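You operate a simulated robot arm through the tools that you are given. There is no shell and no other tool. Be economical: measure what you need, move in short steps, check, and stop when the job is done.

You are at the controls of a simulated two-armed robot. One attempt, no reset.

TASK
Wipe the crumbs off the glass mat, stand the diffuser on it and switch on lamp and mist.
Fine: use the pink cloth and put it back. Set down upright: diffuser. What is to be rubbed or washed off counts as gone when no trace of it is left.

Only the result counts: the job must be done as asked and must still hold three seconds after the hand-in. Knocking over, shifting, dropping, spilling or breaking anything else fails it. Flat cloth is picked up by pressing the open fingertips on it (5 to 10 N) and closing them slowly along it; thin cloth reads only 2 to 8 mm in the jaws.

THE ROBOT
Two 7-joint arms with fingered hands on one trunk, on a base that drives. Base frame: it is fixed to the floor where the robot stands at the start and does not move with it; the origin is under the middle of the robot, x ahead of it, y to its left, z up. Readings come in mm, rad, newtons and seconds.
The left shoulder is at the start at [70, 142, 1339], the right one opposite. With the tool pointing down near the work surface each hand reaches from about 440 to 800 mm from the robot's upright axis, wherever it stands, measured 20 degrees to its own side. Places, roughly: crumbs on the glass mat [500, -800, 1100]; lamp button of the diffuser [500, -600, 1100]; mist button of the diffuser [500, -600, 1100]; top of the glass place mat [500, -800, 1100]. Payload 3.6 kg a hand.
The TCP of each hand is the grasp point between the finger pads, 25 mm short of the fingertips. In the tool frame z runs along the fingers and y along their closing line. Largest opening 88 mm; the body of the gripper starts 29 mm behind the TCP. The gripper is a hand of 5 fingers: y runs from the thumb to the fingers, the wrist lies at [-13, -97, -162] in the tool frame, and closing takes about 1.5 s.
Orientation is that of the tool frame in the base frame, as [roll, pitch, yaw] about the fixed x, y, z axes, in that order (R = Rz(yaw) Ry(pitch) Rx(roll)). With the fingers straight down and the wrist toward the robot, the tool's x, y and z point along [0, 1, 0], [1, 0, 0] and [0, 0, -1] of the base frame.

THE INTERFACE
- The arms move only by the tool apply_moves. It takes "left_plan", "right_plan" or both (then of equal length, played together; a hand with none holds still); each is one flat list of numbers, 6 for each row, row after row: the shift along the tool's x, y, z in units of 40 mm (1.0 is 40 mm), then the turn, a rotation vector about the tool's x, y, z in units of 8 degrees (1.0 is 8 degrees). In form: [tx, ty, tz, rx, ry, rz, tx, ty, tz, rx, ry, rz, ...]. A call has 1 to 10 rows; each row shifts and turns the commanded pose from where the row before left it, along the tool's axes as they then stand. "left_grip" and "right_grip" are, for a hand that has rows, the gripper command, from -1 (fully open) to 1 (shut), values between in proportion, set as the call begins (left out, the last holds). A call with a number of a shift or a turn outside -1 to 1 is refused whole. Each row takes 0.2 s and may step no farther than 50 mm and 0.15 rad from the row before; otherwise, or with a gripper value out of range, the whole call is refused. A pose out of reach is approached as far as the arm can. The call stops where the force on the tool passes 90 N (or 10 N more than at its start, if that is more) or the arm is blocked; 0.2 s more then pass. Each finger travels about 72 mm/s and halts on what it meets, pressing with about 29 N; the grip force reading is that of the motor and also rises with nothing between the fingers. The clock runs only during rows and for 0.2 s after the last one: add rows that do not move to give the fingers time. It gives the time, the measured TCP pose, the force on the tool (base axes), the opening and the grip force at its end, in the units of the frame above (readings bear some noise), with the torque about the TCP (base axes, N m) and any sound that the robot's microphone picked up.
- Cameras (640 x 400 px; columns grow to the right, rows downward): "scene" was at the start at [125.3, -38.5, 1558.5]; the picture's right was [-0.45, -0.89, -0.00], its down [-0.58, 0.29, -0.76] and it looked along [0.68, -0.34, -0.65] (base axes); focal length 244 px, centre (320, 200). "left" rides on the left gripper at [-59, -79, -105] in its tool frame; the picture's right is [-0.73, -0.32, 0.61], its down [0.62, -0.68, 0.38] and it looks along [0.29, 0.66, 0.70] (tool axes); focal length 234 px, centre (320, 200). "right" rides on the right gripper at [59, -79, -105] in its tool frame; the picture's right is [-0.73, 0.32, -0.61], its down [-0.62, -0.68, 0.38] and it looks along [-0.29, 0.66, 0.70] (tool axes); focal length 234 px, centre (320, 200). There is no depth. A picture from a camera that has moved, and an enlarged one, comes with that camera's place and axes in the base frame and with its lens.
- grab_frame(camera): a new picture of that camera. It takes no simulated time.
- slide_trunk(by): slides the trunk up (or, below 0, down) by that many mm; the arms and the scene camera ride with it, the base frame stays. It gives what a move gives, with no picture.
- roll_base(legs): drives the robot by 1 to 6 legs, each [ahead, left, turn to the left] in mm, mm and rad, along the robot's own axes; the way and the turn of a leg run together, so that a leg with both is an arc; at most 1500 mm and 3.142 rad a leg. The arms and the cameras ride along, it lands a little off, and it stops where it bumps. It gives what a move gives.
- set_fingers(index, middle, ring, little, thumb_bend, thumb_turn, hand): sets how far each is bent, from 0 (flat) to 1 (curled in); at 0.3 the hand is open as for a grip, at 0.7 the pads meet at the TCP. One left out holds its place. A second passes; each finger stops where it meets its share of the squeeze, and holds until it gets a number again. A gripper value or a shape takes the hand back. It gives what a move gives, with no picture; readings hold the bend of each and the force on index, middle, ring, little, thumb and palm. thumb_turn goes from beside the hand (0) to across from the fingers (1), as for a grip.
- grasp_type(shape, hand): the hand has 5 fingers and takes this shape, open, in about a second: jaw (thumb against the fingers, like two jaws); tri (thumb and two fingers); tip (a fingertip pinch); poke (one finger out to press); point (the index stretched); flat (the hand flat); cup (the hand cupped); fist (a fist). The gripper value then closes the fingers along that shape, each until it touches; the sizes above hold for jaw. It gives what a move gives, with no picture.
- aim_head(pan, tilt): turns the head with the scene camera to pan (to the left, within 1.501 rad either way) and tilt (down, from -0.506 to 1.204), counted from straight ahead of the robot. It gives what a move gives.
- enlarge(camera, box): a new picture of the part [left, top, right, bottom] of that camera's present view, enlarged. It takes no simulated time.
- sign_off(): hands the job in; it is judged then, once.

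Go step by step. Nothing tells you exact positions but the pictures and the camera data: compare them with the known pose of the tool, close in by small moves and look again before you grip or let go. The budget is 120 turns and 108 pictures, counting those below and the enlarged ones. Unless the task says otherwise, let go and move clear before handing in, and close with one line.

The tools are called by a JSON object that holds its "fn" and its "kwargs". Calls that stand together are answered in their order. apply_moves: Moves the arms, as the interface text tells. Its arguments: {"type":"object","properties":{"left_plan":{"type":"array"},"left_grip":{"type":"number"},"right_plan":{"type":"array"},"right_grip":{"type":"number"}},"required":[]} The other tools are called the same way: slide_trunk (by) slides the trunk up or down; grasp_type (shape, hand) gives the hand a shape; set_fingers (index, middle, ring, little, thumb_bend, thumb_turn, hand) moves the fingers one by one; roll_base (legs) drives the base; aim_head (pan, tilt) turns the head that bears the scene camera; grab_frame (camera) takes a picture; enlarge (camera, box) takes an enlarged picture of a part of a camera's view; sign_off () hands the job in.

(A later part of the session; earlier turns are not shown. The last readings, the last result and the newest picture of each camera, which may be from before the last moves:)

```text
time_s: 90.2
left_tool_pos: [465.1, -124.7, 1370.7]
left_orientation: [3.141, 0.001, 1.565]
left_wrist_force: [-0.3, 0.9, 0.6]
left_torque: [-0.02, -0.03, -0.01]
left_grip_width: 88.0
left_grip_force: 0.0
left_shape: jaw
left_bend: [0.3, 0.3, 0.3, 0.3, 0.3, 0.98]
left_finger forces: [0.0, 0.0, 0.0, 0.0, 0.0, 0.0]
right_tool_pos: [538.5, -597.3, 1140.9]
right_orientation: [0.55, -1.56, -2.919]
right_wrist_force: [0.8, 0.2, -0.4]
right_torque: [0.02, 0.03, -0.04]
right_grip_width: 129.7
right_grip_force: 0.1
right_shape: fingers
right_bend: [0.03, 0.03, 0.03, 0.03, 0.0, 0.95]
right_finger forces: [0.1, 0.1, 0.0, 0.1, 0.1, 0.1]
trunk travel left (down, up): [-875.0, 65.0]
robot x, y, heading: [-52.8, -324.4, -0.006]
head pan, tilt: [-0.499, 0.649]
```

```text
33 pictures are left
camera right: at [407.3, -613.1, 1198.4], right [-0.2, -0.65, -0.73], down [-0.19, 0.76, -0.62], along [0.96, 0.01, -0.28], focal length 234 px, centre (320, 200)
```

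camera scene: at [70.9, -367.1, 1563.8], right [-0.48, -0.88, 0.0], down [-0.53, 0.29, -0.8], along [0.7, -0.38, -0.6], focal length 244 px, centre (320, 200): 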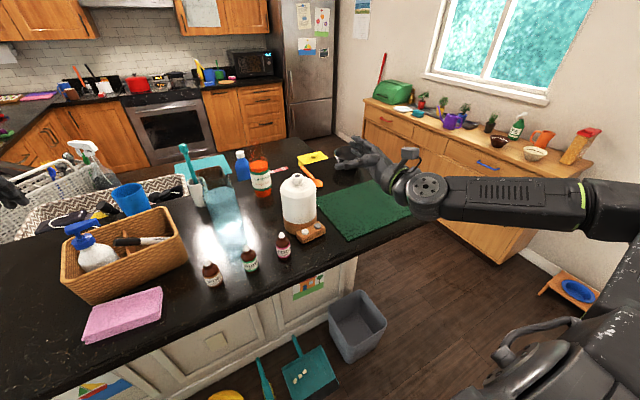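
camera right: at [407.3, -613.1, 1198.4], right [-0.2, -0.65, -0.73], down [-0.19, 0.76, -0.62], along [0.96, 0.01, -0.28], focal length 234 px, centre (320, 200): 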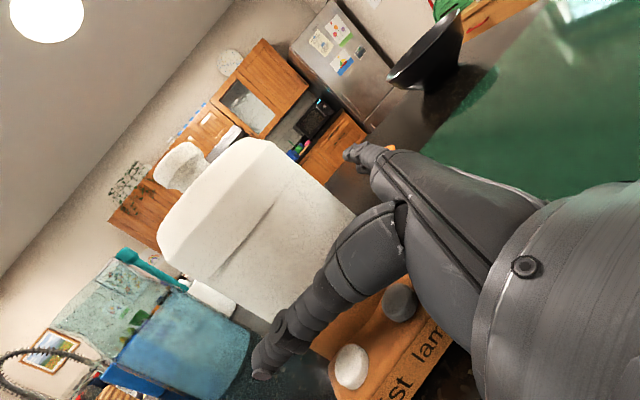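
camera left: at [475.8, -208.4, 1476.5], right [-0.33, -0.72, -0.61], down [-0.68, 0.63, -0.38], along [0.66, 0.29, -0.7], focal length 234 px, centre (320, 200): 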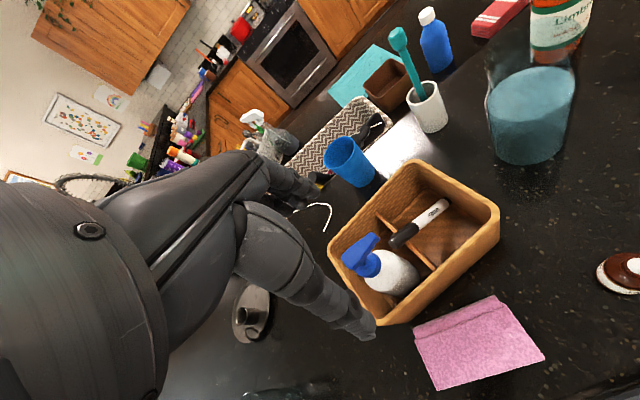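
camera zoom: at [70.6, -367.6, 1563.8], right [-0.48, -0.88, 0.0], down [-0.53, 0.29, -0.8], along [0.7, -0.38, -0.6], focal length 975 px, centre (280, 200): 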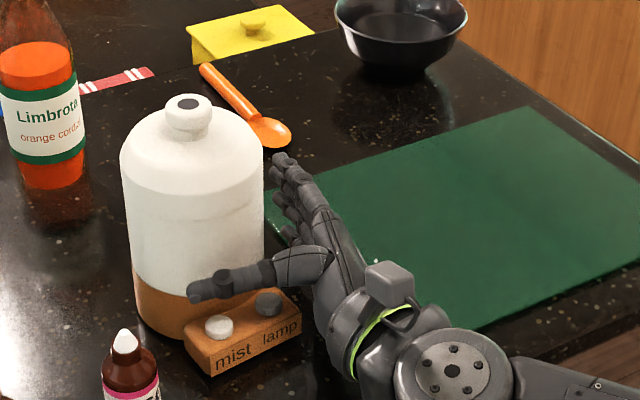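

{"fn": "apply_moves", "kwargs": {"right_plan": [0, 0, 0.1, 0, 0, 0, 0, 0, 0.08, 0, 0, 0, 0, 0, 0, 0, 0, 0]}}

{"fn": "apply_moves", "kwargs": {"right_plan": [0, 0, 0, 0, 0, 0, 0, 0, 0, 0, 0, 0, 0, 0, 0, 0, 0, 0, 0, 0, 0, 0, 0, 0, 0, 0, 0, 0, 0, 0, 0, 0, 0, 0, 0, 0, 0, 0, 0, 0, 0, 0, 0, 0, 0, 0, 0, 0], "right_grip": 1}}

{"fn": "enlarge", "kwargs": {"camera": "scene", "box": [260, 150, 400, 250]}}

{"fn": "grab_frame", "kwargs": {"camera": "right"}}

```text
time_s: 91.0
left_tool_pos: [466.6, -124.4, 1369.4]
left_orientation: [3.14, 0.0, 1.564]
left_wrist_force: [-0.3, 0.4, 0.2]
left_torque: [0.0, 0.0, -0.02]
left_grip_width: 87.6
left_grip_force: 0.1
left_shape: jaw
left_bend: [0.3, 0.3, 0.3, 0.3, 0.3, 0.98]
left_finger forces: [0.0, 0.0, 0.0, 0.0, 0.0, 0.0]
right_tool_pos: [543.7, -591.4, 1140.6]
right_orientation: [0.682, -1.558, -3.052]
right_wrist_force: [0.1, 1.2, 0.4]
right_torque: [0.03, 0.01, -0.01]
right_grip_width: 129.8
right_grip_force: 0.1
right_shape: fingers
right_bend: [0.03, 0.03, 0.03, 0.03, 0.0, 0.95]
right_finger forces: [0.1, 0.0, 0.0, 0.0, 0.0, 0.0]
trunk travel left (down, up): [-875.0, 65.0]
robot x, y, heading: [-54.1, -326.9, -0.004]
head pan, tilt: [-0.499, 0.649]
```

```text
time_s: 92.8
left_tool_pos: [465.5, -125.0, 1371.3]
left_orientation: [3.14, 0.0, 1.564]
left_wrist_force: [0.1, 0.1, 0.2]
left_torque: [-0.03, 0.04, -0.01]
left_grip_width: 87.7
left_grip_force: 0.0
left_shape: jaw
left_bend: [0.3, 0.3, 0.3, 0.3, 0.3, 0.98]
left_finger forces: [0.0, 0.1, 0.0, 0.0, 0.0, 0.0]
right_tool_pos: [543.3, -593.1, 1141.4]
right_orientation: [0.625, -1.558, -2.995]
right_wrist_force: [-1.2, -1.8, 0.4]
right_torque: [-0.07, 0.0, 0.0]
right_grip_width: 78.3
right_grip_force: 29.1
right_shape: jaw
right_bend: [0.24, 0.32, 0.3, 0.34, 0.33, 0.98]
right_finger forces: [17.6, 6.8, 3.4, 1.7, 26.9, 0.0]
trunk travel left (down, up): [-875.0, 65.0]
robot x, y, heading: [-56.4, -321.6, -0.003]
head pan, tilt: [-0.499, 0.649]
```

```text
4.00 times, centred on (330, 200) of scene
camera zoom: at [70.8, -368.0, 1563.8], right [-0.48, -0.88, 0.0], down [-0.53, 0.29, -0.8], along [0.7, -0.38, -0.6], focal length 975 px, centre (280, 200)
```

zoom: 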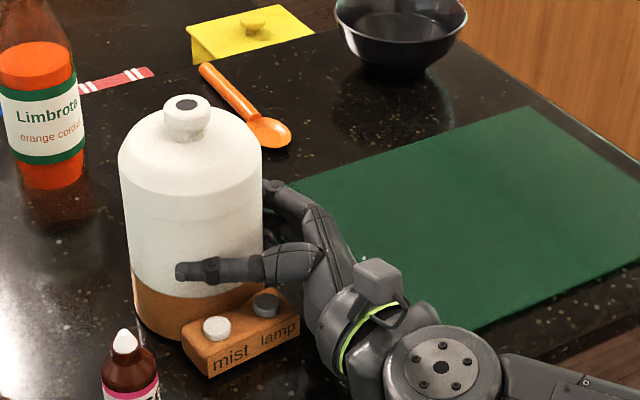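

```text
31 pictures are left
camera right: at [412.4, -608.8, 1198.6], right [-0.2, -0.65, -0.73], down [-0.19, 0.76, -0.62], along [0.96, 0.01, -0.28], focal length 234 px, centre (320, 200)
```

right: 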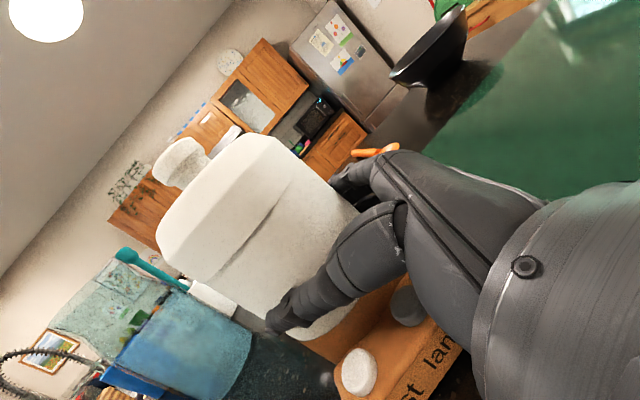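

Firm grip at 78 mm on the lower body, no snap. Lift a little and check that base and body come together.

{"fn": "apply_moves", "kwargs": {"right_plan": [0.1, 0, 0, 0, 0, 0, 0.15, 0, 0, 0, 0, 0, 0.2, 0, 0, 0, 0, 0, 0.2, 0, 0, 0, 0, 0, 0, 0, 0, 0, 0, 0]}}

{"fn": "enlarge", "kwargs": {"camera": "scene", "box": [260, 150, 400, 250]}}

```text
time_s: 94.0
left_tool_pos: [467.1, -124.9, 1370.7]
left_orientation: [-3.142, 0.0, 1.564]
left_wrist_force: [-0.3, 0.1, -0.5]
left_torque: [0.0, 0.02, -0.01]
left_grip_width: 87.7
left_grip_force: 0.0
left_shape: jaw
left_bend: [0.3, 0.3, 0.3, 0.3, 0.3, 0.98]
left_finger forces: [0.1, 0.0, 0.0, 0.1, 0.0, 0.0]
right_tool_pos: [543.3, -592.5, 1166.3]
right_orientation: [0.463, -1.562, -2.833]
right_wrist_force: [0.2, 0.2, -5.3]
right_torque: [-0.1, 0.04, 0.0]
right_grip_width: 77.9
right_grip_force: 28.7
right_shape: jaw
right_bend: [0.25, 0.32, 0.3, 0.34, 0.33, 0.99]
right_finger forces: [17.5, 6.9, 4.1, 2.3, 28.2, 0.0]
trunk travel left (down, up): [-875.0, 65.0]
robot x, y, heading: [-53.2, -322.3, -0.007]
head pan, tilt: [-0.499, 0.649]
```

```text
4.00 times, centred on (330, 200) of scene
camera zoom: at [72.2, -367.8, 1563.6], right [-0.48, -0.88, 0.0], down [-0.53, 0.29, -0.8], along [0.7, -0.38, -0.61], focal length 975 px, centre (280, 200)
```

zoom: 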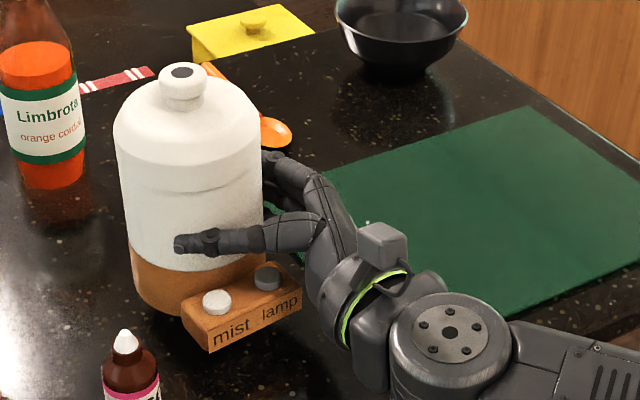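

The whole diffuser lifts (5.3 N), upright. Raise a bit more and carry it sideways by the base to over the mat.

{"fn": "apply_moves", "kwargs": {"right_plan": [0.3, 0, 0, 0, 0, 0, 0.3, 0, 0, 0, 0, 0, 0, 0, 0, 0, 0, 0]}}

{"fn": "roll_base", "kwargs": {"legs": [[0, -120, 0], [0, -120, 0]]}}

{"fn": "grab_frame", "kwargs": {"camera": "scene"}}

```text
time_s: 94.8
left_tool_pos: [466.5, -124.2, 1370.5]
left_orientation: [3.141, 0.002, 1.566]
left_wrist_force: [-0.3, -0.9, 0.4]
left_torque: [0.0, 0.01, 0.0]
left_grip_width: 87.6
left_grip_force: 0.0
left_shape: jaw
left_bend: [0.3, 0.3, 0.3, 0.3, 0.3, 0.98]
left_finger forces: [0.0, 0.0, 0.0, 0.1, 0.0, 0.1]
right_tool_pos: [543.5, -592.2, 1190.6]
right_orientation: [0.616, -1.561, -2.986]
right_wrist_force: [-0.3, -0.2, -4.7]
right_torque: [-0.12, 0.06, 0.02]
right_grip_width: 77.8
right_grip_force: 29.1
right_shape: jaw
right_bend: [0.25, 0.32, 0.3, 0.34, 0.33, 0.99]
right_finger forces: [17.5, 7.0, 4.1, 2.2, 28.3, 0.0]
trunk travel left (down, up): [-875.0, 65.0]
robot x, y, heading: [-52.3, -324.1, -0.006]
head pan, tilt: [-0.499, 0.649]
```

```text
time_s: 96.9
left_tool_pos: [464.9, -364.1, 1370.1]
left_orientation: [-3.141, -0.001, 1.566]
left_wrist_force: [-0.3, -0.1, -0.1]
left_torque: [0.0, 0.01, -0.02]
left_grip_width: 88.0
left_grip_force: 0.1
left_shape: jaw
left_bend: [0.3, 0.3, 0.3, 0.3, 0.3, 0.98]
left_finger forces: [0.0, 0.0, 0.1, 0.0, 0.1, 0.1]
right_tool_pos: [542.2, -831.8, 1191.0]
right_orientation: [0.668, -1.56, -3.039]
right_wrist_force: [0.4, -0.1, -5.1]
right_torque: [-0.12, 0.05, 0.02]
right_grip_width: 77.7
right_grip_force: 29.0
right_shape: jaw
right_bend: [0.25, 0.32, 0.3, 0.34, 0.33, 0.99]
right_finger forces: [17.6, 7.1, 4.1, 2.0, 28.3, 0.1]
trunk travel left (down, up): [-875.0, 65.0]
robot x, y, heading: [-57.7, -562.4, -0.003]
head pan, tilt: [-0.499, 0.649]
```

```text
29 pictures are left
camera scene: at [70.9, -605.9, 1563.7], right [-0.48, -0.88, 0.0], down [-0.53, 0.29, -0.8], along [0.7, -0.39, -0.6], focal length 244 px, centre (320, 200)
```

scene: 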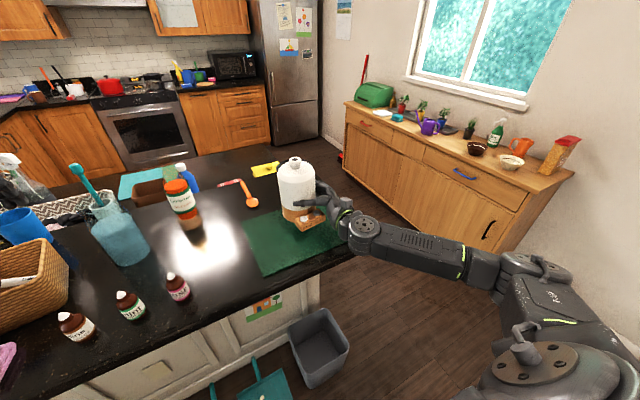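

Over the mat. Lower gently until contact (expected TCP z≈1147).

{"fn": "apply_moves", "kwargs": {"right_plan": [-0.4, 0, 0, 0, 0, 0, -0.4, 0, 0, 0, 0, 0, -0.2, 0, 0, 0, 0, 0, -0.05, 0, 0, 0, 0, 0, 0, 0, 0, 0, 0, 0]}}

{"fn": "enlarge", "kwargs": {"camera": "scene", "box": [220, 140, 380, 290]}}

```text
time_s: 98.1
left_tool_pos: [465.5, -366.6, 1369.7]
left_orientation: [3.141, 0.0, 1.564]
left_wrist_force: [0.2, -0.2, -0.2]
left_torque: [-0.01, -0.02, 0.0]
left_grip_width: 87.5
left_grip_force: 0.0
left_shape: jaw
left_bend: [0.3, 0.3, 0.3, 0.3, 0.3, 0.98]
left_finger forces: [0.0, 0.0, 0.0, 0.1, 0.1, 0.0]
right_tool_pos: [542.4, -830.8, 1148.6]
right_orientation: [0.454, -1.557, -2.825]
right_wrist_force: [-0.2, 0.7, -2.7]
right_torque: [-0.01, 0.08, 0.0]
right_grip_width: 77.9
right_grip_force: 29.3
right_shape: jaw
right_bend: [0.25, 0.32, 0.3, 0.34, 0.33, 0.99]
right_finger forces: [18.0, 6.8, 3.3, 1.5, 27.3, 0.0]
trunk travel left (down, up): [-875.0, 65.0]
robot x, y, heading: [-55.5, -565.3, -0.008]
head pan, tilt: [-0.499, 0.649]
```

```text
2.67 times, centred on (300, 215) of scene
camera zoom: at [70.5, -607.2, 1563.7], right [-0.48, -0.88, 0.0], down [-0.53, 0.29, -0.8], along [0.7, -0.38, -0.6], focal length 650 px, centre (373, 160)
```

zoom: 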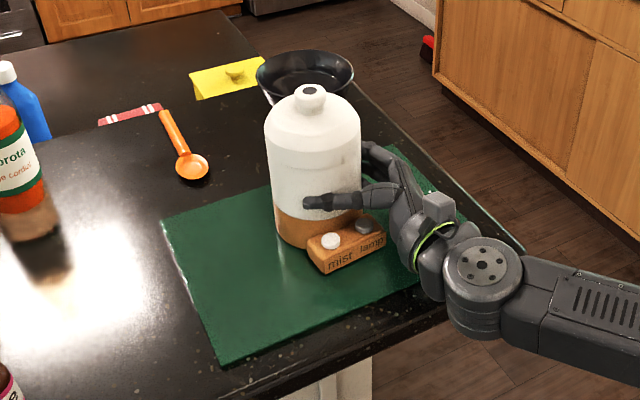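

Contact is starting and it sits well inside the mat. Lower 2 mm more, then open.

{"fn": "apply_moves", "kwargs": {"right_plan": [-0.03, 0, 0, 0, 0, 0, -0.03, 0, 0, 0, 0, 0, 0, 0, 0, 0, 0, 0]}}

{"fn": "set_fingers", "kwargs": {"hand": "right", "index": 0.03, "middle": 0.03, "ring": 0.03, "little": 0.03, "thumb_bend": 0.0}}

{"fn": "enlarge", "kwargs": {"camera": "scene", "box": [260, 160, 380, 260]}}

```text
time_s: 98.9
left_tool_pos: [465.1, -364.5, 1371.9]
left_orientation: [-3.141, 0.0, 1.563]
left_wrist_force: [0.1, 0.2, -1.0]
left_torque: [0.04, 0.0, 0.0]
left_grip_width: 87.6
left_grip_force: 0.1
left_shape: jaw
left_bend: [0.3, 0.3, 0.3, 0.3, 0.3, 0.98]
left_finger forces: [0.0, 0.0, 0.0, 0.0, 0.1, 0.0]
right_tool_pos: [541.0, -831.7, 1147.0]
right_orientation: [0.627, -1.558, -2.999]
right_wrist_force: [2.9, -1.3, 2.4]
right_torque: [-0.07, -0.09, -0.02]
right_grip_width: 78.2
right_grip_force: 29.1
right_shape: jaw
right_bend: [0.24, 0.32, 0.3, 0.34, 0.34, 0.98]
right_finger forces: [19.0, 7.3, 3.5, 1.7, 26.5, 0.1]
trunk travel left (down, up): [-875.0, 65.0]
robot x, y, heading: [-52.7, -564.1, -0.005]
head pan, tilt: [-0.499, 0.649]
```

```text
time_s: 99.9
left_tool_pos: [465.1, -364.2, 1370.4]
left_orientation: [-3.141, 0.0, 1.567]
left_wrist_force: [-0.5, -0.1, 0.8]
left_torque: [-0.04, -0.02, -0.03]
left_grip_width: 87.8
left_grip_force: 0.1
left_shape: jaw
left_bend: [0.3, 0.3, 0.3, 0.3, 0.3, 0.98]
left_finger forces: [0.1, 0.0, 0.1, 0.0, 0.1, 0.0]
right_tool_pos: [541.7, -831.7, 1147.0]
right_orientation: [0.526, -1.556, -2.895]
right_wrist_force: [0.2, 0.5, 0.3]
right_torque: [0.03, 0.0, 0.0]
right_grip_width: 129.1
right_grip_force: 0.1
right_shape: fingers
right_bend: [0.03, 0.03, 0.03, 0.03, 0.0, 1.0]
right_finger forces: [0.1, 0.0, 0.1, 0.1, 0.0, 0.0]
trunk travel left (down, up): [-875.0, 65.0]
robot x, y, heading: [-53.6, -563.5, -0.008]
head pan, tilt: [-0.499, 0.649]
```

```text
4.00 times, centred on (320, 210) of scene
camera zoom: at [70.0, -607.2, 1563.7], right [-0.48, -0.88, 0.0], down [-0.53, 0.29, -0.8], along [0.7, -0.38, -0.6], focal length 975 px, centre (320, 160)
```

zoom: 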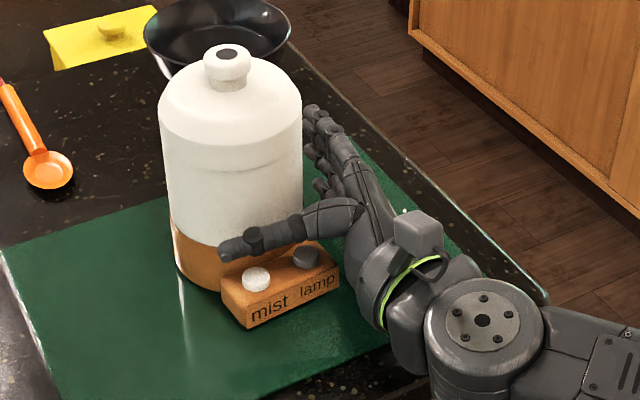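

It stands on its own on the mat. Withdraw the hand straight back, raise it, and begin tipping it to point down.

{"fn": "apply_moves", "kwargs": {"right_plan": [0, 0, -0.4, 0, 0, 0, 0, 0, -0.6, 0, 0, 0, 0, 0, -0.9, 0, 0, 0, 0, 0, -0.9, 0, 0, 0, 0, 0, -0.4, 0, 0, 0, 0.9, 0, 0, 0, 0, 0, 0.9, 0, 0, 0, 0, 0, 0.9, 0, 0, 0, 0, 0, 0.9, 0, 0, 0, 0, 0, 0.5, 0, 0, 0, 0, 0]}}

{"fn": "apply_moves", "kwargs": {"right_plan": [0, 0, 0, 0, -0.94, 0, 0, 0, 0, 0, -0.94, 0, 0, 0, 0, 0, -0.94, 0, 0, 0, 0, 0, -0.94, 0, 0, 0, 0, 0, -0.94, 0, 0, 0, 0, 0, -0.94, 0, 0, 0, 0, 0, -0.94, 0, 0, 0, 0, 0, -0.94, 0, 0, 0, 0, 0, -0.94, 0, 0, 0, 0, 0, -0.94, 0]}}

{"fn": "apply_moves", "kwargs": {"right_plan": [0, 0, 0, 0, -0.94, 0, 0, 0, 0, 0, -0.94, 0, 0, 0, 0, 0, 0, 0]}}

{"fn": "grasp_type", "kwargs": {"hand": "right", "shape": "poke"}}

{"fn": "grab_frame", "kwargs": {"camera": "scene"}}

{"fn": "grab_frame", "kwargs": {"camera": "right"}}

```text
time_s: 102.1
left_tool_pos: [465.0, -364.1, 1370.4]
left_orientation: [3.142, -0.001, 1.565]
left_wrist_force: [0.9, -0.4, 0.9]
left_torque: [0.0, 0.01, -0.01]
left_grip_width: 87.5
left_grip_force: 0.0
left_shape: jaw
left_bend: [0.3, 0.3, 0.3, 0.3, 0.3, 0.98]
left_finger forces: [0.0, 0.0, 0.0, 0.0, 0.0, 0.0]
right_tool_pos: [448.4, -919.7, 1311.1]
right_orientation: [0.593, -1.558, -2.962]
right_wrist_force: [0.9, 0.5, 1.0]
right_torque: [-0.02, 0.01, 0.0]
right_grip_width: 129.3
right_grip_force: 0.0
right_shape: fingers
right_bend: [0.03, 0.03, 0.03, 0.03, 0.0, 1.0]
right_finger forces: [0.1, 0.0, 0.1, 0.0, 0.0, 0.0]
trunk travel left (down, up): [-875.0, 65.0]
robot x, y, heading: [-55.9, -566.6, -0.011]
head pan, tilt: [-0.499, 0.649]
```

```text
time_s: 104.3
left_tool_pos: [463.4, -364.3, 1371.2]
left_orientation: [3.14, 0.0, 1.566]
left_wrist_force: [0.3, -0.6, 0.0]
left_torque: [0.01, 0.0, 0.0]
left_grip_width: 87.8
left_grip_force: 0.0
left_shape: jaw
left_bend: [0.3, 0.3, 0.3, 0.3, 0.3, 0.98]
left_finger forces: [0.1, 0.1, 0.1, 0.1, 0.0, 0.0]
right_tool_pos: [445.0, -1009.6, 1262.6]
right_orientation: [-3.113, -0.367, 0.793]
right_wrist_force: [-0.1, 0.0, 0.5]
right_torque: [0.04, 0.0, -0.02]
right_grip_width: 129.4
right_grip_force: 0.0
right_shape: fingers
right_bend: [0.03, 0.03, 0.03, 0.03, 0.0, 1.0]
right_finger forces: [0.1, 0.1, 0.0, 0.0, 0.1, 0.0]
right hand out of reach, approached as far as the arm can: row 6, 7, 8, 9
trunk travel left (down, up): [-875.0, 65.0]
robot x, y, heading: [-57.0, -565.5, -0.005]
head pan, tilt: [-0.499, 0.649]
```

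```text
time_s: 105.1
left_tool_pos: [465.8, -363.5, 1371.5]
left_orientation: [3.141, -0.001, 1.564]
left_wrist_force: [0.8, -0.4, -0.1]
left_torque: [-0.01, 0.02, 0.0]
left_grip_width: 87.6
left_grip_force: 0.1
left_shape: jaw
left_bend: [0.3, 0.3, 0.3, 0.3, 0.3, 0.98]
left_finger forces: [0.1, 0.0, 0.0, 0.1, 0.0, 0.0]
right_tool_pos: [445.4, -1009.9, 1261.6]
right_orientation: [-3.114, -0.101, 0.805]
right_wrist_force: [0.6, -1.1, -0.4]
right_torque: [-0.01, 0.0, 0.0]
right_grip_width: 129.2
right_grip_force: 0.1
right_shape: fingers
right_bend: [0.03, 0.03, 0.03, 0.03, 0.0, 1.0]
right_finger forces: [0.0, 0.0, 0.0, 0.0, 0.0, 0.0]
trunk travel left (down, up): [-875.0, 65.0]
robot x, y, heading: [-54.6, -567.5, -0.006]
head pan, tilt: [-0.499, 0.649]
```

```text
time_s: 106.0
left_tool_pos: [464.5, -365.0, 1369.9]
left_orientation: [-3.141, -0.001, 1.565]
left_wrist_force: [-0.8, 0.3, 0.6]
left_torque: [-0.03, 0.01, -0.01]
left_grip_width: 87.5
left_grip_force: 0.0
left_shape: jaw
left_bend: [0.3, 0.3, 0.3, 0.3, 0.3, 0.98]
left_finger forces: [0.0, 0.1, 0.0, 0.1, 0.1, 0.0]
right_tool_pos: [444.5, -1009.6, 1262.3]
right_orientation: [-3.115, -0.104, 0.802]
right_wrist_force: [0.1, -0.7, -0.1]
right_torque: [-0.01, 0.01, -0.03]
right_grip_width: 0.0
right_grip_force: 0.0
right_shape: poke
right_bend: [0.7, 0.7, 0.99, 0.99, 1.0, 1.0]
right_finger forces: [0.1, 0.0, 0.0, 0.0, 0.0, 0.0]
trunk travel left (down, up): [-875.0, 65.0]
robot x, y, heading: [-54.3, -565.7, -0.008]
head pan, tilt: [-0.499, 0.649]
```

```text
26 pictures are left
camera scene: at [69.8, -607.1, 1563.7], right [-0.48, -0.88, 0.0], down [-0.53, 0.29, -0.8], along [0.7, -0.38, -0.6], focal length 244 px, centre (320, 200)
```

scene: 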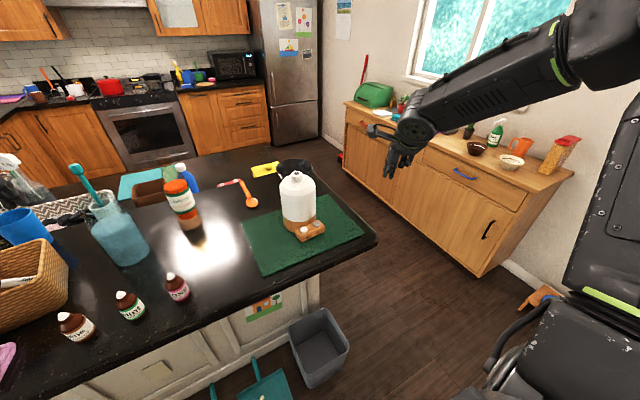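

```text
25 pictures are left
camera right: at [422.7, -923.5, 1375.1], right [-0.3, -0.8, 0.52], down [-0.9, 0.06, -0.43], along [0.31, -0.6, -0.74], focal length 234 px, centre (320, 200)
```

right: 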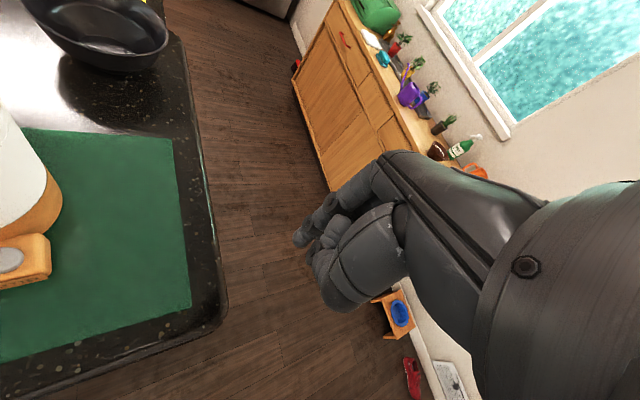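

Poke shape is set. Turn the hand back to wrist-toward-robot, pointing down, raise slightly and bring it near the buttons.

{"fn": "apply_moves", "kwargs": {"right_plan": [0, 0, -0.6, 0, -0.74, 0, 0, 0, -0.6, 0, 0, -0.92, 0, 0, 0, 0, 0, -0.92, 0, 0, 0, 0, 0, -0.92, 0, 0, 0, 0, 0, -0.92, 0, 0, 0, 0, 0, -0.92, 0, 0, 0, 0, 0, -0.9, 0.9, 0, 0, 0, 0, 0, 0.9, 0, 0, 0, 0, 0, 0, 0, 0, 0, 0, 0]}}

{"fn": "enlarge", "kwargs": {"camera": "scene", "box": [250, 140, 390, 280]}}

{"fn": "grab_frame", "kwargs": {"camera": "right"}}

```text
time_s: 108.2
left_tool_pos: [464.9, -367.0, 1370.4]
left_orientation: [-3.141, 0.0, 1.566]
left_wrist_force: [1.0, -0.5, -0.3]
left_torque: [0.02, -0.04, 0.01]
left_grip_width: 87.7
left_grip_force: 0.1
left_shape: jaw
left_bend: [0.3, 0.3, 0.3, 0.3, 0.3, 0.98]
left_finger forces: [0.0, 0.0, 0.0, 0.0, 0.1, 0.1]
right_tool_pos: [443.2, -942.7, 1311.1]
right_orientation: [-3.123, -0.02, 1.573]
right_wrist_force: [0.6, -0.2, 0.1]
right_torque: [0.01, 0.0, -0.04]
right_grip_width: 0.0
right_grip_force: 0.1
right_shape: poke
right_bend: [0.7, 0.7, 0.99, 0.99, 1.0, 1.0]
right_finger forces: [0.1, 0.0, 0.0, 0.1, 0.0, 0.0]
trunk travel left (down, up): [-875.0, 65.0]
robot x, y, heading: [-54.9, -564.4, -0.008]
head pan, tilt: [-0.499, 0.649]
```

```text
2.86 times, centred on (320, 210) of scene
camera zoom: at [70.0, -608.3, 1563.7], right [-0.48, -0.88, 0.0], down [-0.53, 0.29, -0.8], along [0.7, -0.38, -0.61], focal length 697 px, centre (320, 171)
```

zoom: 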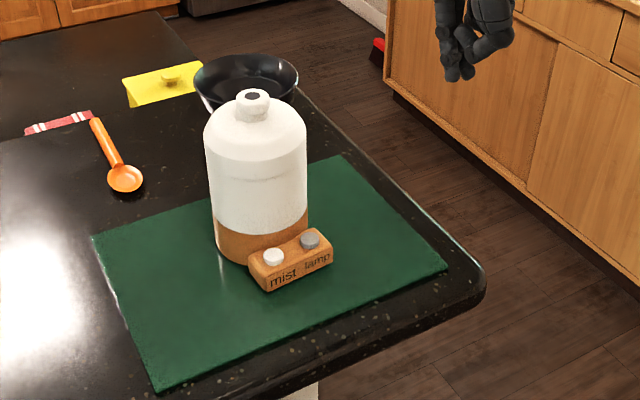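

```text
23 pictures are left
camera right: at [366.8, -885.7, 1418.5], right [0.34, -0.74, 0.58], down [-0.69, -0.62, -0.38], along [0.64, -0.27, -0.71], focal length 234 px, centre (320, 200)
```

right: 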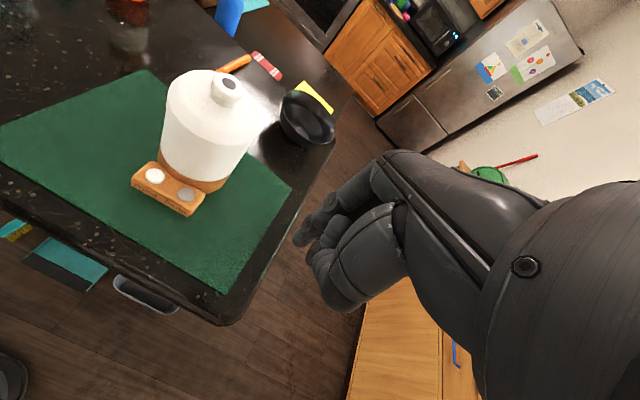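

Buttons located: mist [504, −794, 1103], lamp [505, −834, 1106]. Now find where the poking fingertip sits relative to the TCP.

{"fn": "enlarge", "kwargs": {"camera": "scene", "box": [320, 110, 400, 180]}}

{"fn": "enlarge", "kwargs": {"camera": "right", "box": [270, 170, 400, 320]}}

```text
5.71 times, centred on (360, 145) of scene
camera zoom: at [70.0, -608.3, 1563.7], right [-0.48, -0.88, 0.0], down [-0.53, 0.29, -0.8], along [0.7, -0.38, -0.61], focal length 1393 px, centre (91, 514)
```

zoom: 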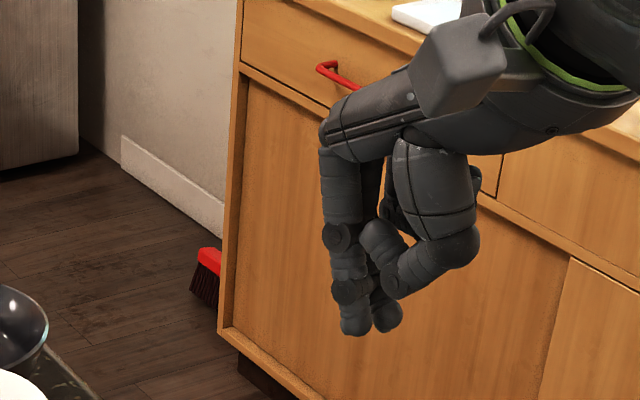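

```text
2.67 times, centred on (335, 245) of right
camera zoom: at [366.8, -885.7, 1418.5], right [0.34, -0.74, 0.58], down [-0.69, -0.62, -0.38], along [0.64, -0.27, -0.71], focal length 624 px, centre (280, 80)
```

zoom: 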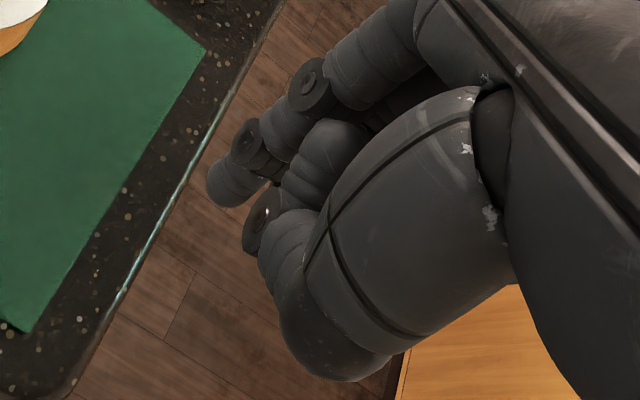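

Two fingers are out; I'll curl the middle one, tilt the hand back ~25° so the knuckles clear the diffuser, and bring it nearer.

{"fn": "set_fingers", "kwargs": {"hand": "right", "middle": 1, "ring": 1, "little": 1, "index": 0.55}}

{"fn": "apply_moves", "kwargs": {"right_plan": [0.8, 0, 0, -0.78, 0, 0, 0.8, 0, 0, -0.78, 0, 0, 0.8, 0, 0, -0.78, 0, 0, 0.8, 0, 0, -0.78, 0, 0, 0.5, 0, 0.6, 0, 0, 0, 0, 0, 0.8, 0, 0, 0, 0, -0.4, 0.6, 0, 0, 0, 0, 0, 0, 0, 0, 0]}}

{"fn": "enlarge", "kwargs": {"camera": "scene", "box": [260, 140, 400, 260]}}

{"fn": "enlarge", "kwargs": {"camera": "right", "box": [160, 120, 400, 320]}}

```text
time_s: 109.2
left_tool_pos: [465.6, -364.5, 1371.3]
left_orientation: [-3.141, -0.001, 1.565]
left_wrist_force: [-0.1, 0.3, 0.1]
left_torque: [0.0, -0.05, -0.01]
left_grip_width: 87.6
left_grip_force: 0.1
left_shape: jaw
left_bend: [0.3, 0.3, 0.3, 0.3, 0.3, 0.98]
left_finger forces: [0.1, 0.0, 0.0, 0.0, 0.1, 0.0]
right_tool_pos: [443.6, -940.5, 1310.7]
right_orientation: [-3.123, -0.02, 1.574]
right_wrist_force: [-0.5, 0.6, 0.4]
right_torque: [0.0, 0.03, -0.01]
right_grip_width: 32.9
right_grip_force: 0.1
right_shape: fingers
right_bend: [0.55, 1.0, 1.0, 1.0, 1.0, 1.0]
right_finger forces: [0.0, 0.0, 0.0, 0.0, 0.0, 0.0]
trunk travel left (down, up): [-875.0, 65.0]
robot x, y, heading: [-55.7, -562.0, -0.004]
head pan, tilt: [-0.499, 0.649]
```

```text
time_s: 111.0
left_tool_pos: [464.4, -363.9, 1371.6]
left_orientation: [3.139, -0.001, 1.566]
left_wrist_force: [-0.2, -0.8, 0.4]
left_torque: [0.0, 0.05, -0.05]
left_grip_width: 87.8
left_grip_force: 0.0
left_shape: jaw
left_bend: [0.3, 0.3, 0.3, 0.3, 0.3, 0.98]
left_finger forces: [0.0, 0.0, 0.0, 0.1, 0.0, 0.1]
right_tool_pos: [460.0, -789.7, 1233.2]
right_orientation: [2.727, -0.019, 1.571]
right_wrist_force: [-0.3, -0.4, 0.1]
right_torque: [0.0, 0.0, -0.01]
right_grip_width: 32.6
right_grip_force: 0.0
right_shape: fingers
right_bend: [0.55, 1.0, 1.0, 1.0, 1.0, 1.0]
right_finger forces: [0.1, 0.0, 0.0, 0.1, 0.1, 0.0]
trunk travel left (down, up): [-875.0, 65.0]
robot x, y, heading: [-56.0, -565.0, -0.011]
head pan, tilt: [-0.499, 0.649]
```

```text
3.33 times, centred on (330, 200) of scene
camera zoom: at [69.3, -606.4, 1563.8], right [-0.48, -0.88, 0.0], down [-0.53, 0.29, -0.8], along [0.7, -0.39, -0.6], focal length 813 px, centre (287, 200)
```

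zoom: 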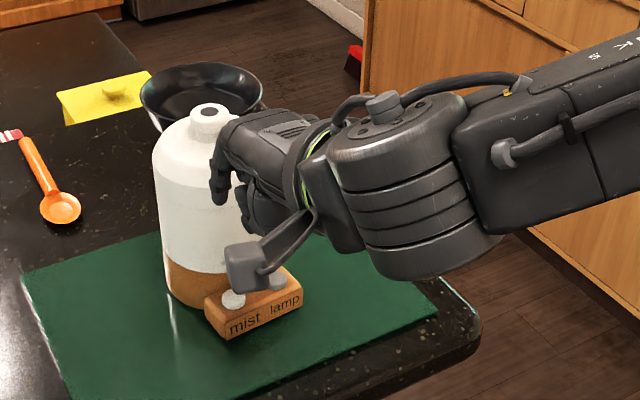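

```text
2.00 times, centred on (280, 220) of right
camera zoom: at [345.7, -733.4, 1299.8], right [0.05, -0.74, 0.67], down [-0.47, -0.61, -0.64], along [0.88, -0.28, -0.38], focal length 468 px, centre (400, 160)
```

zoom: 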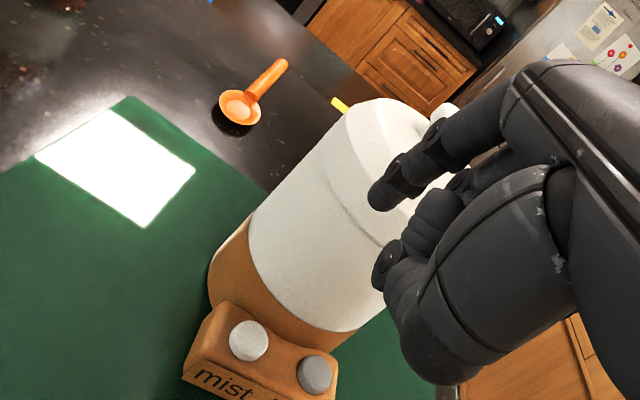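

The index tip is around [520, −798, 1195]. Shift back ~18 mm, then lower 50 mm and look again.

{"fn": "apply_moves", "kwargs": {"right_plan": [0.12, -0.46, -0.2, 0, 0, 0, 0, -0.25, 0.57, 0, 0, 0, 0, -0.25, 0.57, 0, 0, 0, 0, 0, 0, 0, 0, 0]}}

{"fn": "enlarge", "kwargs": {"camera": "scene", "box": [280, 170, 380, 260]}}

{"fn": "enlarge", "kwargs": {"camera": "right", "box": [160, 120, 400, 320]}}

```text
time_s: 112.0
left_tool_pos: [464.7, -364.5, 1371.4]
left_orientation: [3.138, -0.001, 1.564]
left_wrist_force: [-0.8, 0.2, 0.0]
left_torque: [0.02, -0.02, -0.02]
left_grip_width: 87.6
left_grip_force: 0.0
left_shape: jaw
left_bend: [0.3, 0.3, 0.3, 0.3, 0.3, 0.98]
left_finger forces: [0.1, 0.0, 0.0, 0.0, 0.1, 0.1]
right_tool_pos: [441.1, -785.4, 1185.0]
right_orientation: [2.724, -0.021, 1.574]
right_wrist_force: [0.3, 0.9, 1.2]
right_torque: [0.01, 0.01, -0.02]
right_grip_width: 33.0
right_grip_force: 0.1
right_shape: fingers
right_bend: [0.55, 1.0, 1.0, 1.0, 1.0, 1.0]
right_finger forces: [0.1, 0.0, 0.0, 0.0, 0.0, 0.0]
trunk travel left (down, up): [-875.0, 65.0]
robot x, y, heading: [-57.1, -564.0, -0.011]
head pan, tilt: [-0.499, 0.649]
```

```text
4.44 times, centred on (330, 215) of scene
camera zoom: at [69.0, -607.2, 1563.8], right [-0.48, -0.88, 0.0], down [-0.53, 0.29, -0.8], along [0.7, -0.38, -0.6], focal length 1084 px, centre (276, 133)
```

zoom: 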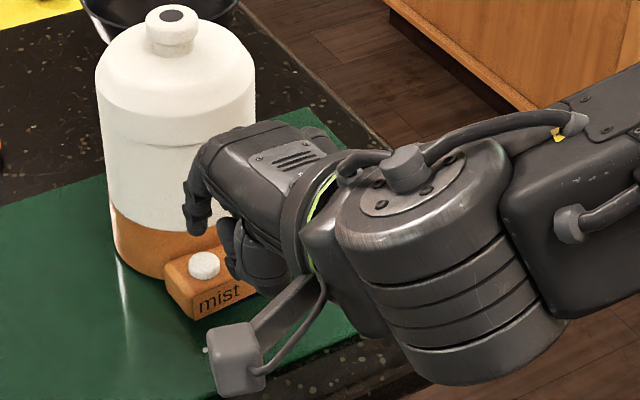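

```text
2.00 times, centred on (280, 220) of right
camera zoom: at [326.2, -728.2, 1249.8], right [0.05, -0.74, 0.67], down [-0.47, -0.61, -0.64], along [0.88, -0.28, -0.38], focal length 468 px, centre (400, 160)
```

zoom: 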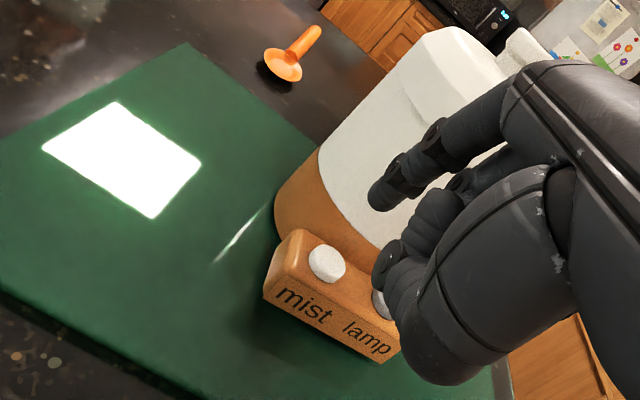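

{"fn": "apply_moves", "kwargs": {"right_plan": [-0.15, 0.03, 0.42, 0, 0, 0, 0, -0.15, 0.34, 0, 0, 0, 0, 0, 0, 0, 0, 0]}}

{"fn": "enlarge", "kwargs": {"camera": "scene", "box": [290, 190, 370, 260]}}

{"fn": "enlarge", "kwargs": {"camera": "right", "box": [220, 150, 380, 280]}}

```text
time_s: 112.8
left_tool_pos: [464.2, -364.6, 1371.2]
left_orientation: [3.14, 0.002, 1.565]
left_wrist_force: [0.7, 0.5, 0.1]
left_torque: [0.02, -0.02, 0.03]
left_grip_width: 88.1
left_grip_force: 0.1
left_shape: jaw
left_bend: [0.3, 0.3, 0.3, 0.3, 0.3, 0.98]
left_finger forces: [0.0, 0.0, 0.0, 0.0, 0.0, 0.1]
right_tool_pos: [448.6, -789.8, 1154.8]
right_orientation: [2.726, -0.021, 1.573]
right_wrist_force: [0.2, 0.4, -0.4]
right_torque: [0.0, 0.0, 0.01]
right_grip_width: 32.9
right_grip_force: 0.0
right_shape: fingers
right_bend: [0.55, 1.0, 1.0, 1.0, 1.0, 1.0]
right_finger forces: [0.0, 0.0, 0.1, 0.0, 0.1, 0.1]
trunk travel left (down, up): [-875.0, 65.0]
robot x, y, heading: [-58.2, -564.2, -0.007]
head pan, tilt: [-0.499, 0.649]
```

```text
5.71 times, centred on (330, 225) of scene
camera zoom: at [69.2, -606.8, 1563.8], right [-0.48, -0.88, 0.0], down [-0.53, 0.29, -0.8], along [0.7, -0.39, -0.6], focal length 1393 px, centre (263, 57)
```

zoom: 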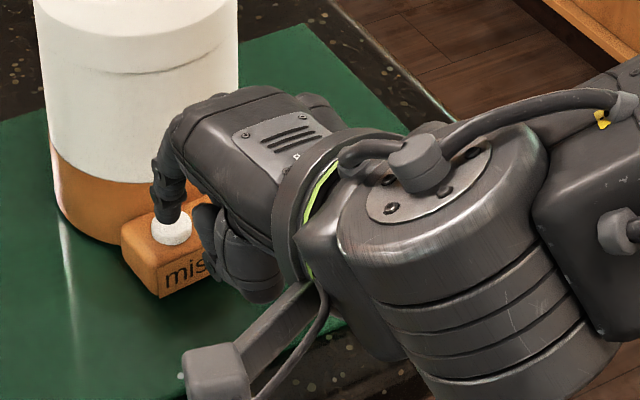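

```text
3.08 times, centred on (300, 215) of right
camera zoom: at [334.0, -733.2, 1220.8], right [0.05, -0.74, 0.67], down [-0.47, -0.61, -0.64], along [0.88, -0.28, -0.38], focal length 720 px, centre (382, 154)
```

zoom: 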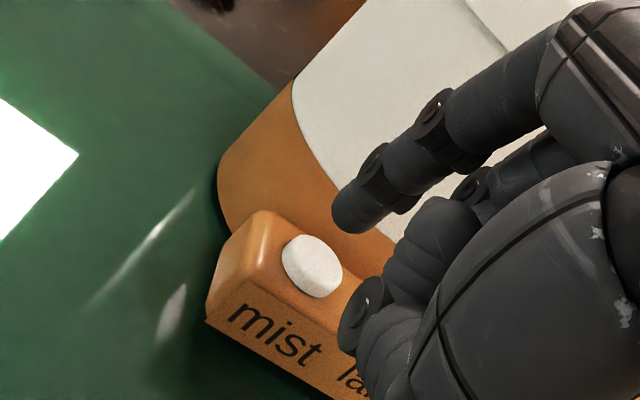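

The folded thumb hangs as low as the index tip and could touch the box. I'll raise, and swing the thumb aside to see if that clears.

{"fn": "apply_moves", "kwargs": {"right_plan": [0, 0.2, -0.46, 0, 0, 0, 0, 0.2, -0.46, 0, 0, 0]}}

{"fn": "set_fingers", "kwargs": {"hand": "right", "thumb_turn": 0, "thumb_bend": 0.6, "index": 0.45}}

{"fn": "enlarge", "kwargs": {"camera": "scene", "box": [280, 170, 380, 260]}}

{"fn": "enlarge", "kwargs": {"camera": "right", "box": [180, 120, 400, 300]}}

```text
time_s: 113.4
left_tool_pos: [464.5, -363.8, 1371.4]
left_orientation: [3.139, -0.001, 1.565]
left_wrist_force: [-0.8, 0.4, -0.6]
left_torque: [-0.02, -0.03, 0.02]
left_grip_width: 88.0
left_grip_force: 0.1
left_shape: jaw
left_bend: [0.3, 0.3, 0.3, 0.3, 0.3, 0.98]
left_finger forces: [0.0, 0.0, 0.1, 0.0, 0.0, 0.1]
right_tool_pos: [448.0, -792.2, 1194.9]
right_orientation: [2.723, -0.021, 1.571]
right_wrist_force: [-0.8, 0.0, 0.4]
right_torque: [0.02, -0.03, -0.01]
right_grip_width: 32.7
right_grip_force: 0.2
right_shape: fingers
right_bend: [0.55, 1.0, 1.0, 1.0, 1.0, 1.0]
right_finger forces: [0.2, 0.1, 0.1, 0.0, 0.0, 0.1]
trunk travel left (down, up): [-875.0, 65.0]
robot x, y, heading: [-51.5, -567.6, -0.001]
head pan, tilt: [-0.499, 0.649]
```

```text
time_s: 114.4
left_tool_pos: [464.4, -365.1, 1371.0]
left_orientation: [-3.141, 0.001, 1.566]
left_wrist_force: [-0.3, -0.1, 0.8]
left_torque: [0.01, 0.01, 0.01]
left_grip_width: 87.8
left_grip_force: 0.0
left_shape: jaw
left_bend: [0.3, 0.3, 0.3, 0.3, 0.3, 0.98]
left_finger forces: [0.1, 0.0, 0.1, 0.1, 0.0, 0.0]
right_tool_pos: [449.1, -791.4, 1194.4]
right_orientation: [2.727, -0.021, 1.572]
right_wrist_force: [0.4, 0.5, -0.5]
right_torque: [0.0, 0.0, 0.02]
right_grip_width: 86.0
right_grip_force: 0.1
right_shape: fingers
right_bend: [0.45, 1.0, 1.0, 1.0, 0.6, 0.0]
right_finger forces: [0.1, 0.0, 0.0, 0.1, 0.0, 0.0]
trunk travel left (down, up): [-875.0, 65.0]
robot x, y, heading: [-54.9, -565.9, -0.008]
head pan, tilt: [-0.499, 0.649]
```

```text
4.44 times, centred on (330, 215) of scene
camera zoom: at [70.0, -607.2, 1563.7], right [-0.48, -0.88, 0.0], down [-0.53, 0.29, -0.8], along [0.7, -0.38, -0.6], focal length 1084 px, centre (276, 133)
```

zoom: 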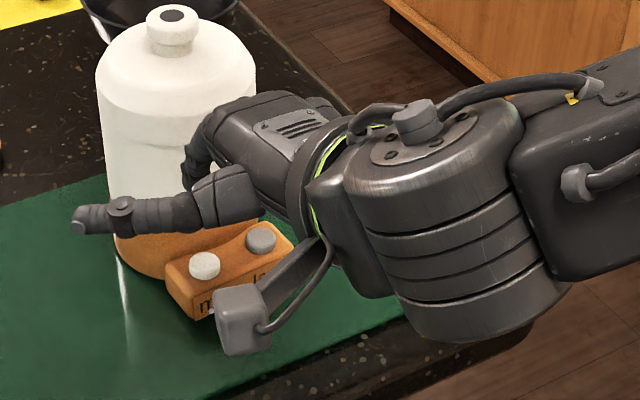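

```text
2.22 times, centred on (290, 210) of right
camera zoom: at [334.4, -734.8, 1260.7], right [0.05, -0.74, 0.67], down [-0.47, -0.61, -0.64], along [0.88, -0.28, -0.38], focal length 520 px, centre (387, 178)
```

zoom: 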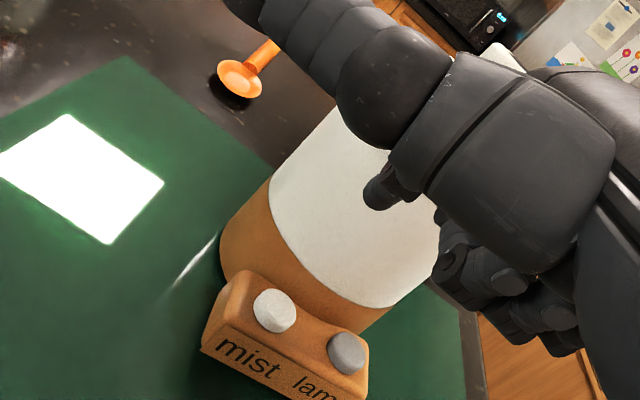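

The thumb is now out of the way and the index tip is the lowest point. Lower 35 mm toward the mist button and look.

{"fn": "apply_moves", "kwargs": {"right_plan": [-0.05, -0.22, 0.38, 0, 0, 0, 0, -0.22, 0.38, 0, 0, 0, 0, 0, 0, 0, 0, 0]}}

{"fn": "enlarge", "kwargs": {"camera": "right", "box": [180, 120, 400, 300]}}

{"fn": "enlarge", "kwargs": {"camera": "scene", "box": [290, 190, 370, 260]}}

```text
time_s: 115.2
left_tool_pos: [464.2, -364.6, 1370.5]
left_orientation: [3.141, -0.002, 1.566]
left_wrist_force: [-1.0, -0.2, -0.2]
left_torque: [-0.02, 0.03, -0.01]
left_grip_width: 87.7
left_grip_force: 0.0
left_shape: jaw
left_bend: [0.3, 0.3, 0.3, 0.3, 0.3, 0.98]
left_finger forces: [0.1, 0.0, 0.0, 0.1, 0.0, 0.1]
right_tool_pos: [443.5, -791.8, 1161.0]
right_orientation: [2.724, -0.02, 1.572]
right_wrist_force: [-0.4, 0.4, 0.6]
right_torque: [0.04, 0.01, -0.06]
right_grip_width: 86.3
right_grip_force: 0.2
right_shape: fingers
right_bend: [0.45, 1.0, 1.0, 1.0, 0.6, 0.0]
right_finger forces: [0.0, 0.1, 0.0, 0.1, 0.0, 0.1]
trunk travel left (down, up): [-875.0, 65.0]
robot x, y, heading: [-55.7, -565.4, -0.006]
head pan, tilt: [-0.499, 0.649]
```

```text
2.22 times, centred on (290, 210) of right
camera zoom: at [329.8, -735.5, 1226.1], right [0.05, -0.74, 0.67], down [-0.47, -0.61, -0.64], along [0.88, -0.28, -0.38], focal length 520 px, centre (387, 178)
```

zoom: 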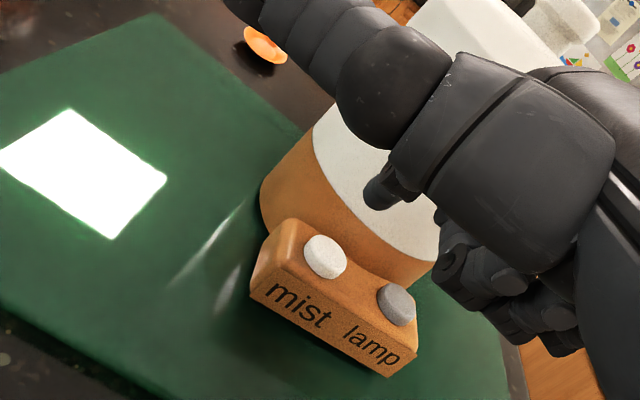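

```text
5.71 times, centred on (330, 225) of scene
camera zoom: at [69.6, -606.9, 1563.8], right [-0.48, -0.88, 0.0], down [-0.53, 0.29, -0.8], along [0.7, -0.39, -0.6], focal length 1393 px, centre (263, 57)
```

zoom: 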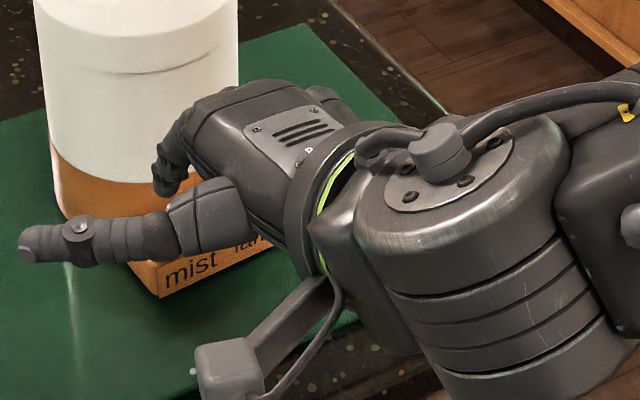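

Index tip is at about [493, −791, 1143]; mist button at [505, −796, 1105]. Align and come down to just above it.

{"fn": "apply_moves", "kwargs": {"right_plan": [-0.11, 0.12, 0.46, 0, 0, 0, 0, -0.12, 0.27, 0, 0, 0, 0, 0, 0, 0, 0, 0]}}

{"fn": "enlarge", "kwargs": {"camera": "right", "box": [220, 140, 360, 260]}}

{"fn": "apply_moves", "kwargs": {"right_plan": [0, -0.04, 0.09, 0, 0, 0, 0, 0, 0, 0, 0, 0]}}

```text
time_s: 116.0
left_tool_pos: [463.9, -364.2, 1371.1]
left_orientation: [3.14, -0.001, 1.566]
left_wrist_force: [-0.3, -0.9, 0.2]
left_torque: [0.02, 0.02, -0.04]
left_grip_width: 87.9
left_grip_force: 0.0
left_shape: jaw
left_bend: [0.3, 0.3, 0.3, 0.3, 0.3, 0.98]
left_finger forces: [0.0, 0.1, 0.0, 0.0, 0.1, 0.0]
right_tool_pos: [455.7, -796.5, 1133.9]
right_orientation: [2.726, -0.021, 1.573]
right_wrist_force: [0.7, 0.2, -0.1]
right_torque: [-0.01, 0.0, -0.01]
right_grip_width: 85.8
right_grip_force: 0.1
right_shape: fingers
right_bend: [0.45, 1.0, 1.0, 1.0, 0.6, 0.0]
right_finger forces: [0.0, 0.0, 0.0, 0.1, 0.1, 0.0]
trunk travel left (down, up): [-875.0, 65.0]
robot x, y, heading: [-52.0, -563.3, -0.009]
head pan, tilt: [-0.499, 0.649]
```

```text
3.33 times, centred on (290, 200) of right
camera zoom: at [341.0, -739.9, 1199.1], right [0.05, -0.74, 0.67], down [-0.47, -0.61, -0.64], along [0.88, -0.28, -0.38], focal length 781 px, centre (420, 200)
```

zoom: 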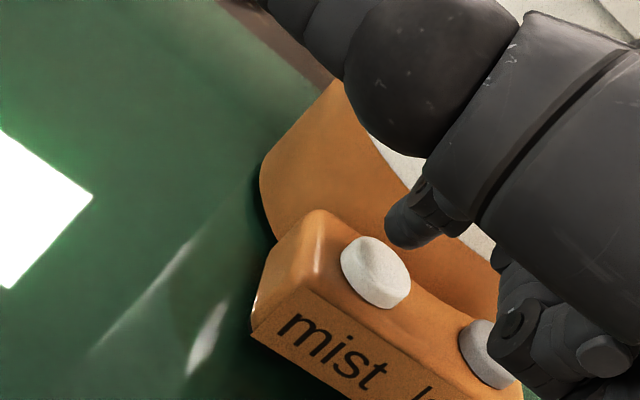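

```text
time_s: 116.6
left_tool_pos: [463.9, -364.1, 1370.5]
left_orientation: [3.141, 0.0, 1.567]
left_wrist_force: [-0.6, 0.6, 0.0]
left_torque: [-0.04, 0.03, -0.04]
left_grip_width: 87.6
left_grip_force: 0.2
left_shape: jaw
left_bend: [0.3, 0.3, 0.3, 0.3, 0.3, 0.98]
left_finger forces: [0.0, 0.0, 0.0, 0.0, 0.0, 0.1]
right_tool_pos: [454.9, -796.8, 1129.1]
right_orientation: [2.727, -0.022, 1.573]
right_wrist_force: [-1.0, -0.3, -0.1]
right_torque: [0.02, -0.02, 0.0]
right_grip_width: 85.9
right_grip_force: 0.0
right_shape: fingers
right_bend: [0.45, 1.0, 1.0, 1.0, 0.6, 0.0]
right_finger forces: [0.0, 0.1, 0.0, 0.1, 0.0, 0.0]
trunk travel left (down, up): [-875.0, 65.0]
robot x, y, heading: [-56.4, -562.5, -0.004]
head pan, tilt: [-0.499, 0.649]
```

{"fn": "apply_moves", "kwargs": {"right_plan": [0, 0.02, 0.09, 0, 0, 0, 0, -0.03, 0.07, 0, 0, 0, 0, 0, 0, 0, 0, 0]}}

```text
time_s: 117.4
left_tool_pos: [465.5, -363.7, 1369.3]
left_orientation: [-3.141, 0.001, 1.566]
left_wrist_force: [0.1, -0.6, -0.5]
left_torque: [0.0, 0.0, -0.01]
left_grip_width: 87.8
left_grip_force: 0.1
left_shape: jaw
left_bend: [0.3, 0.3, 0.3, 0.3, 0.3, 0.98]
left_finger forces: [0.1, 0.0, 0.1, 0.0, 0.0, 0.0]
right_tool_pos: [457.8, -796.9, 1123.9]
right_orientation: [2.726, -0.02, 1.573]
right_wrist_force: [0.5, 0.3, -0.6]
right_torque: [0.01, 0.01, -0.03]
right_grip_width: 86.2
right_grip_force: 0.1
right_shape: fingers
right_bend: [0.45, 1.0, 1.0, 1.0, 0.6, 0.0]
right_finger forces: [0.1, 0.0, 0.1, 0.0, 0.0, 0.0]
trunk travel left (down, up): [-875.0, 65.0]
robot x, y, heading: [-52.3, -567.1, -0.004]
head pan, tilt: [-0.499, 0.649]
```

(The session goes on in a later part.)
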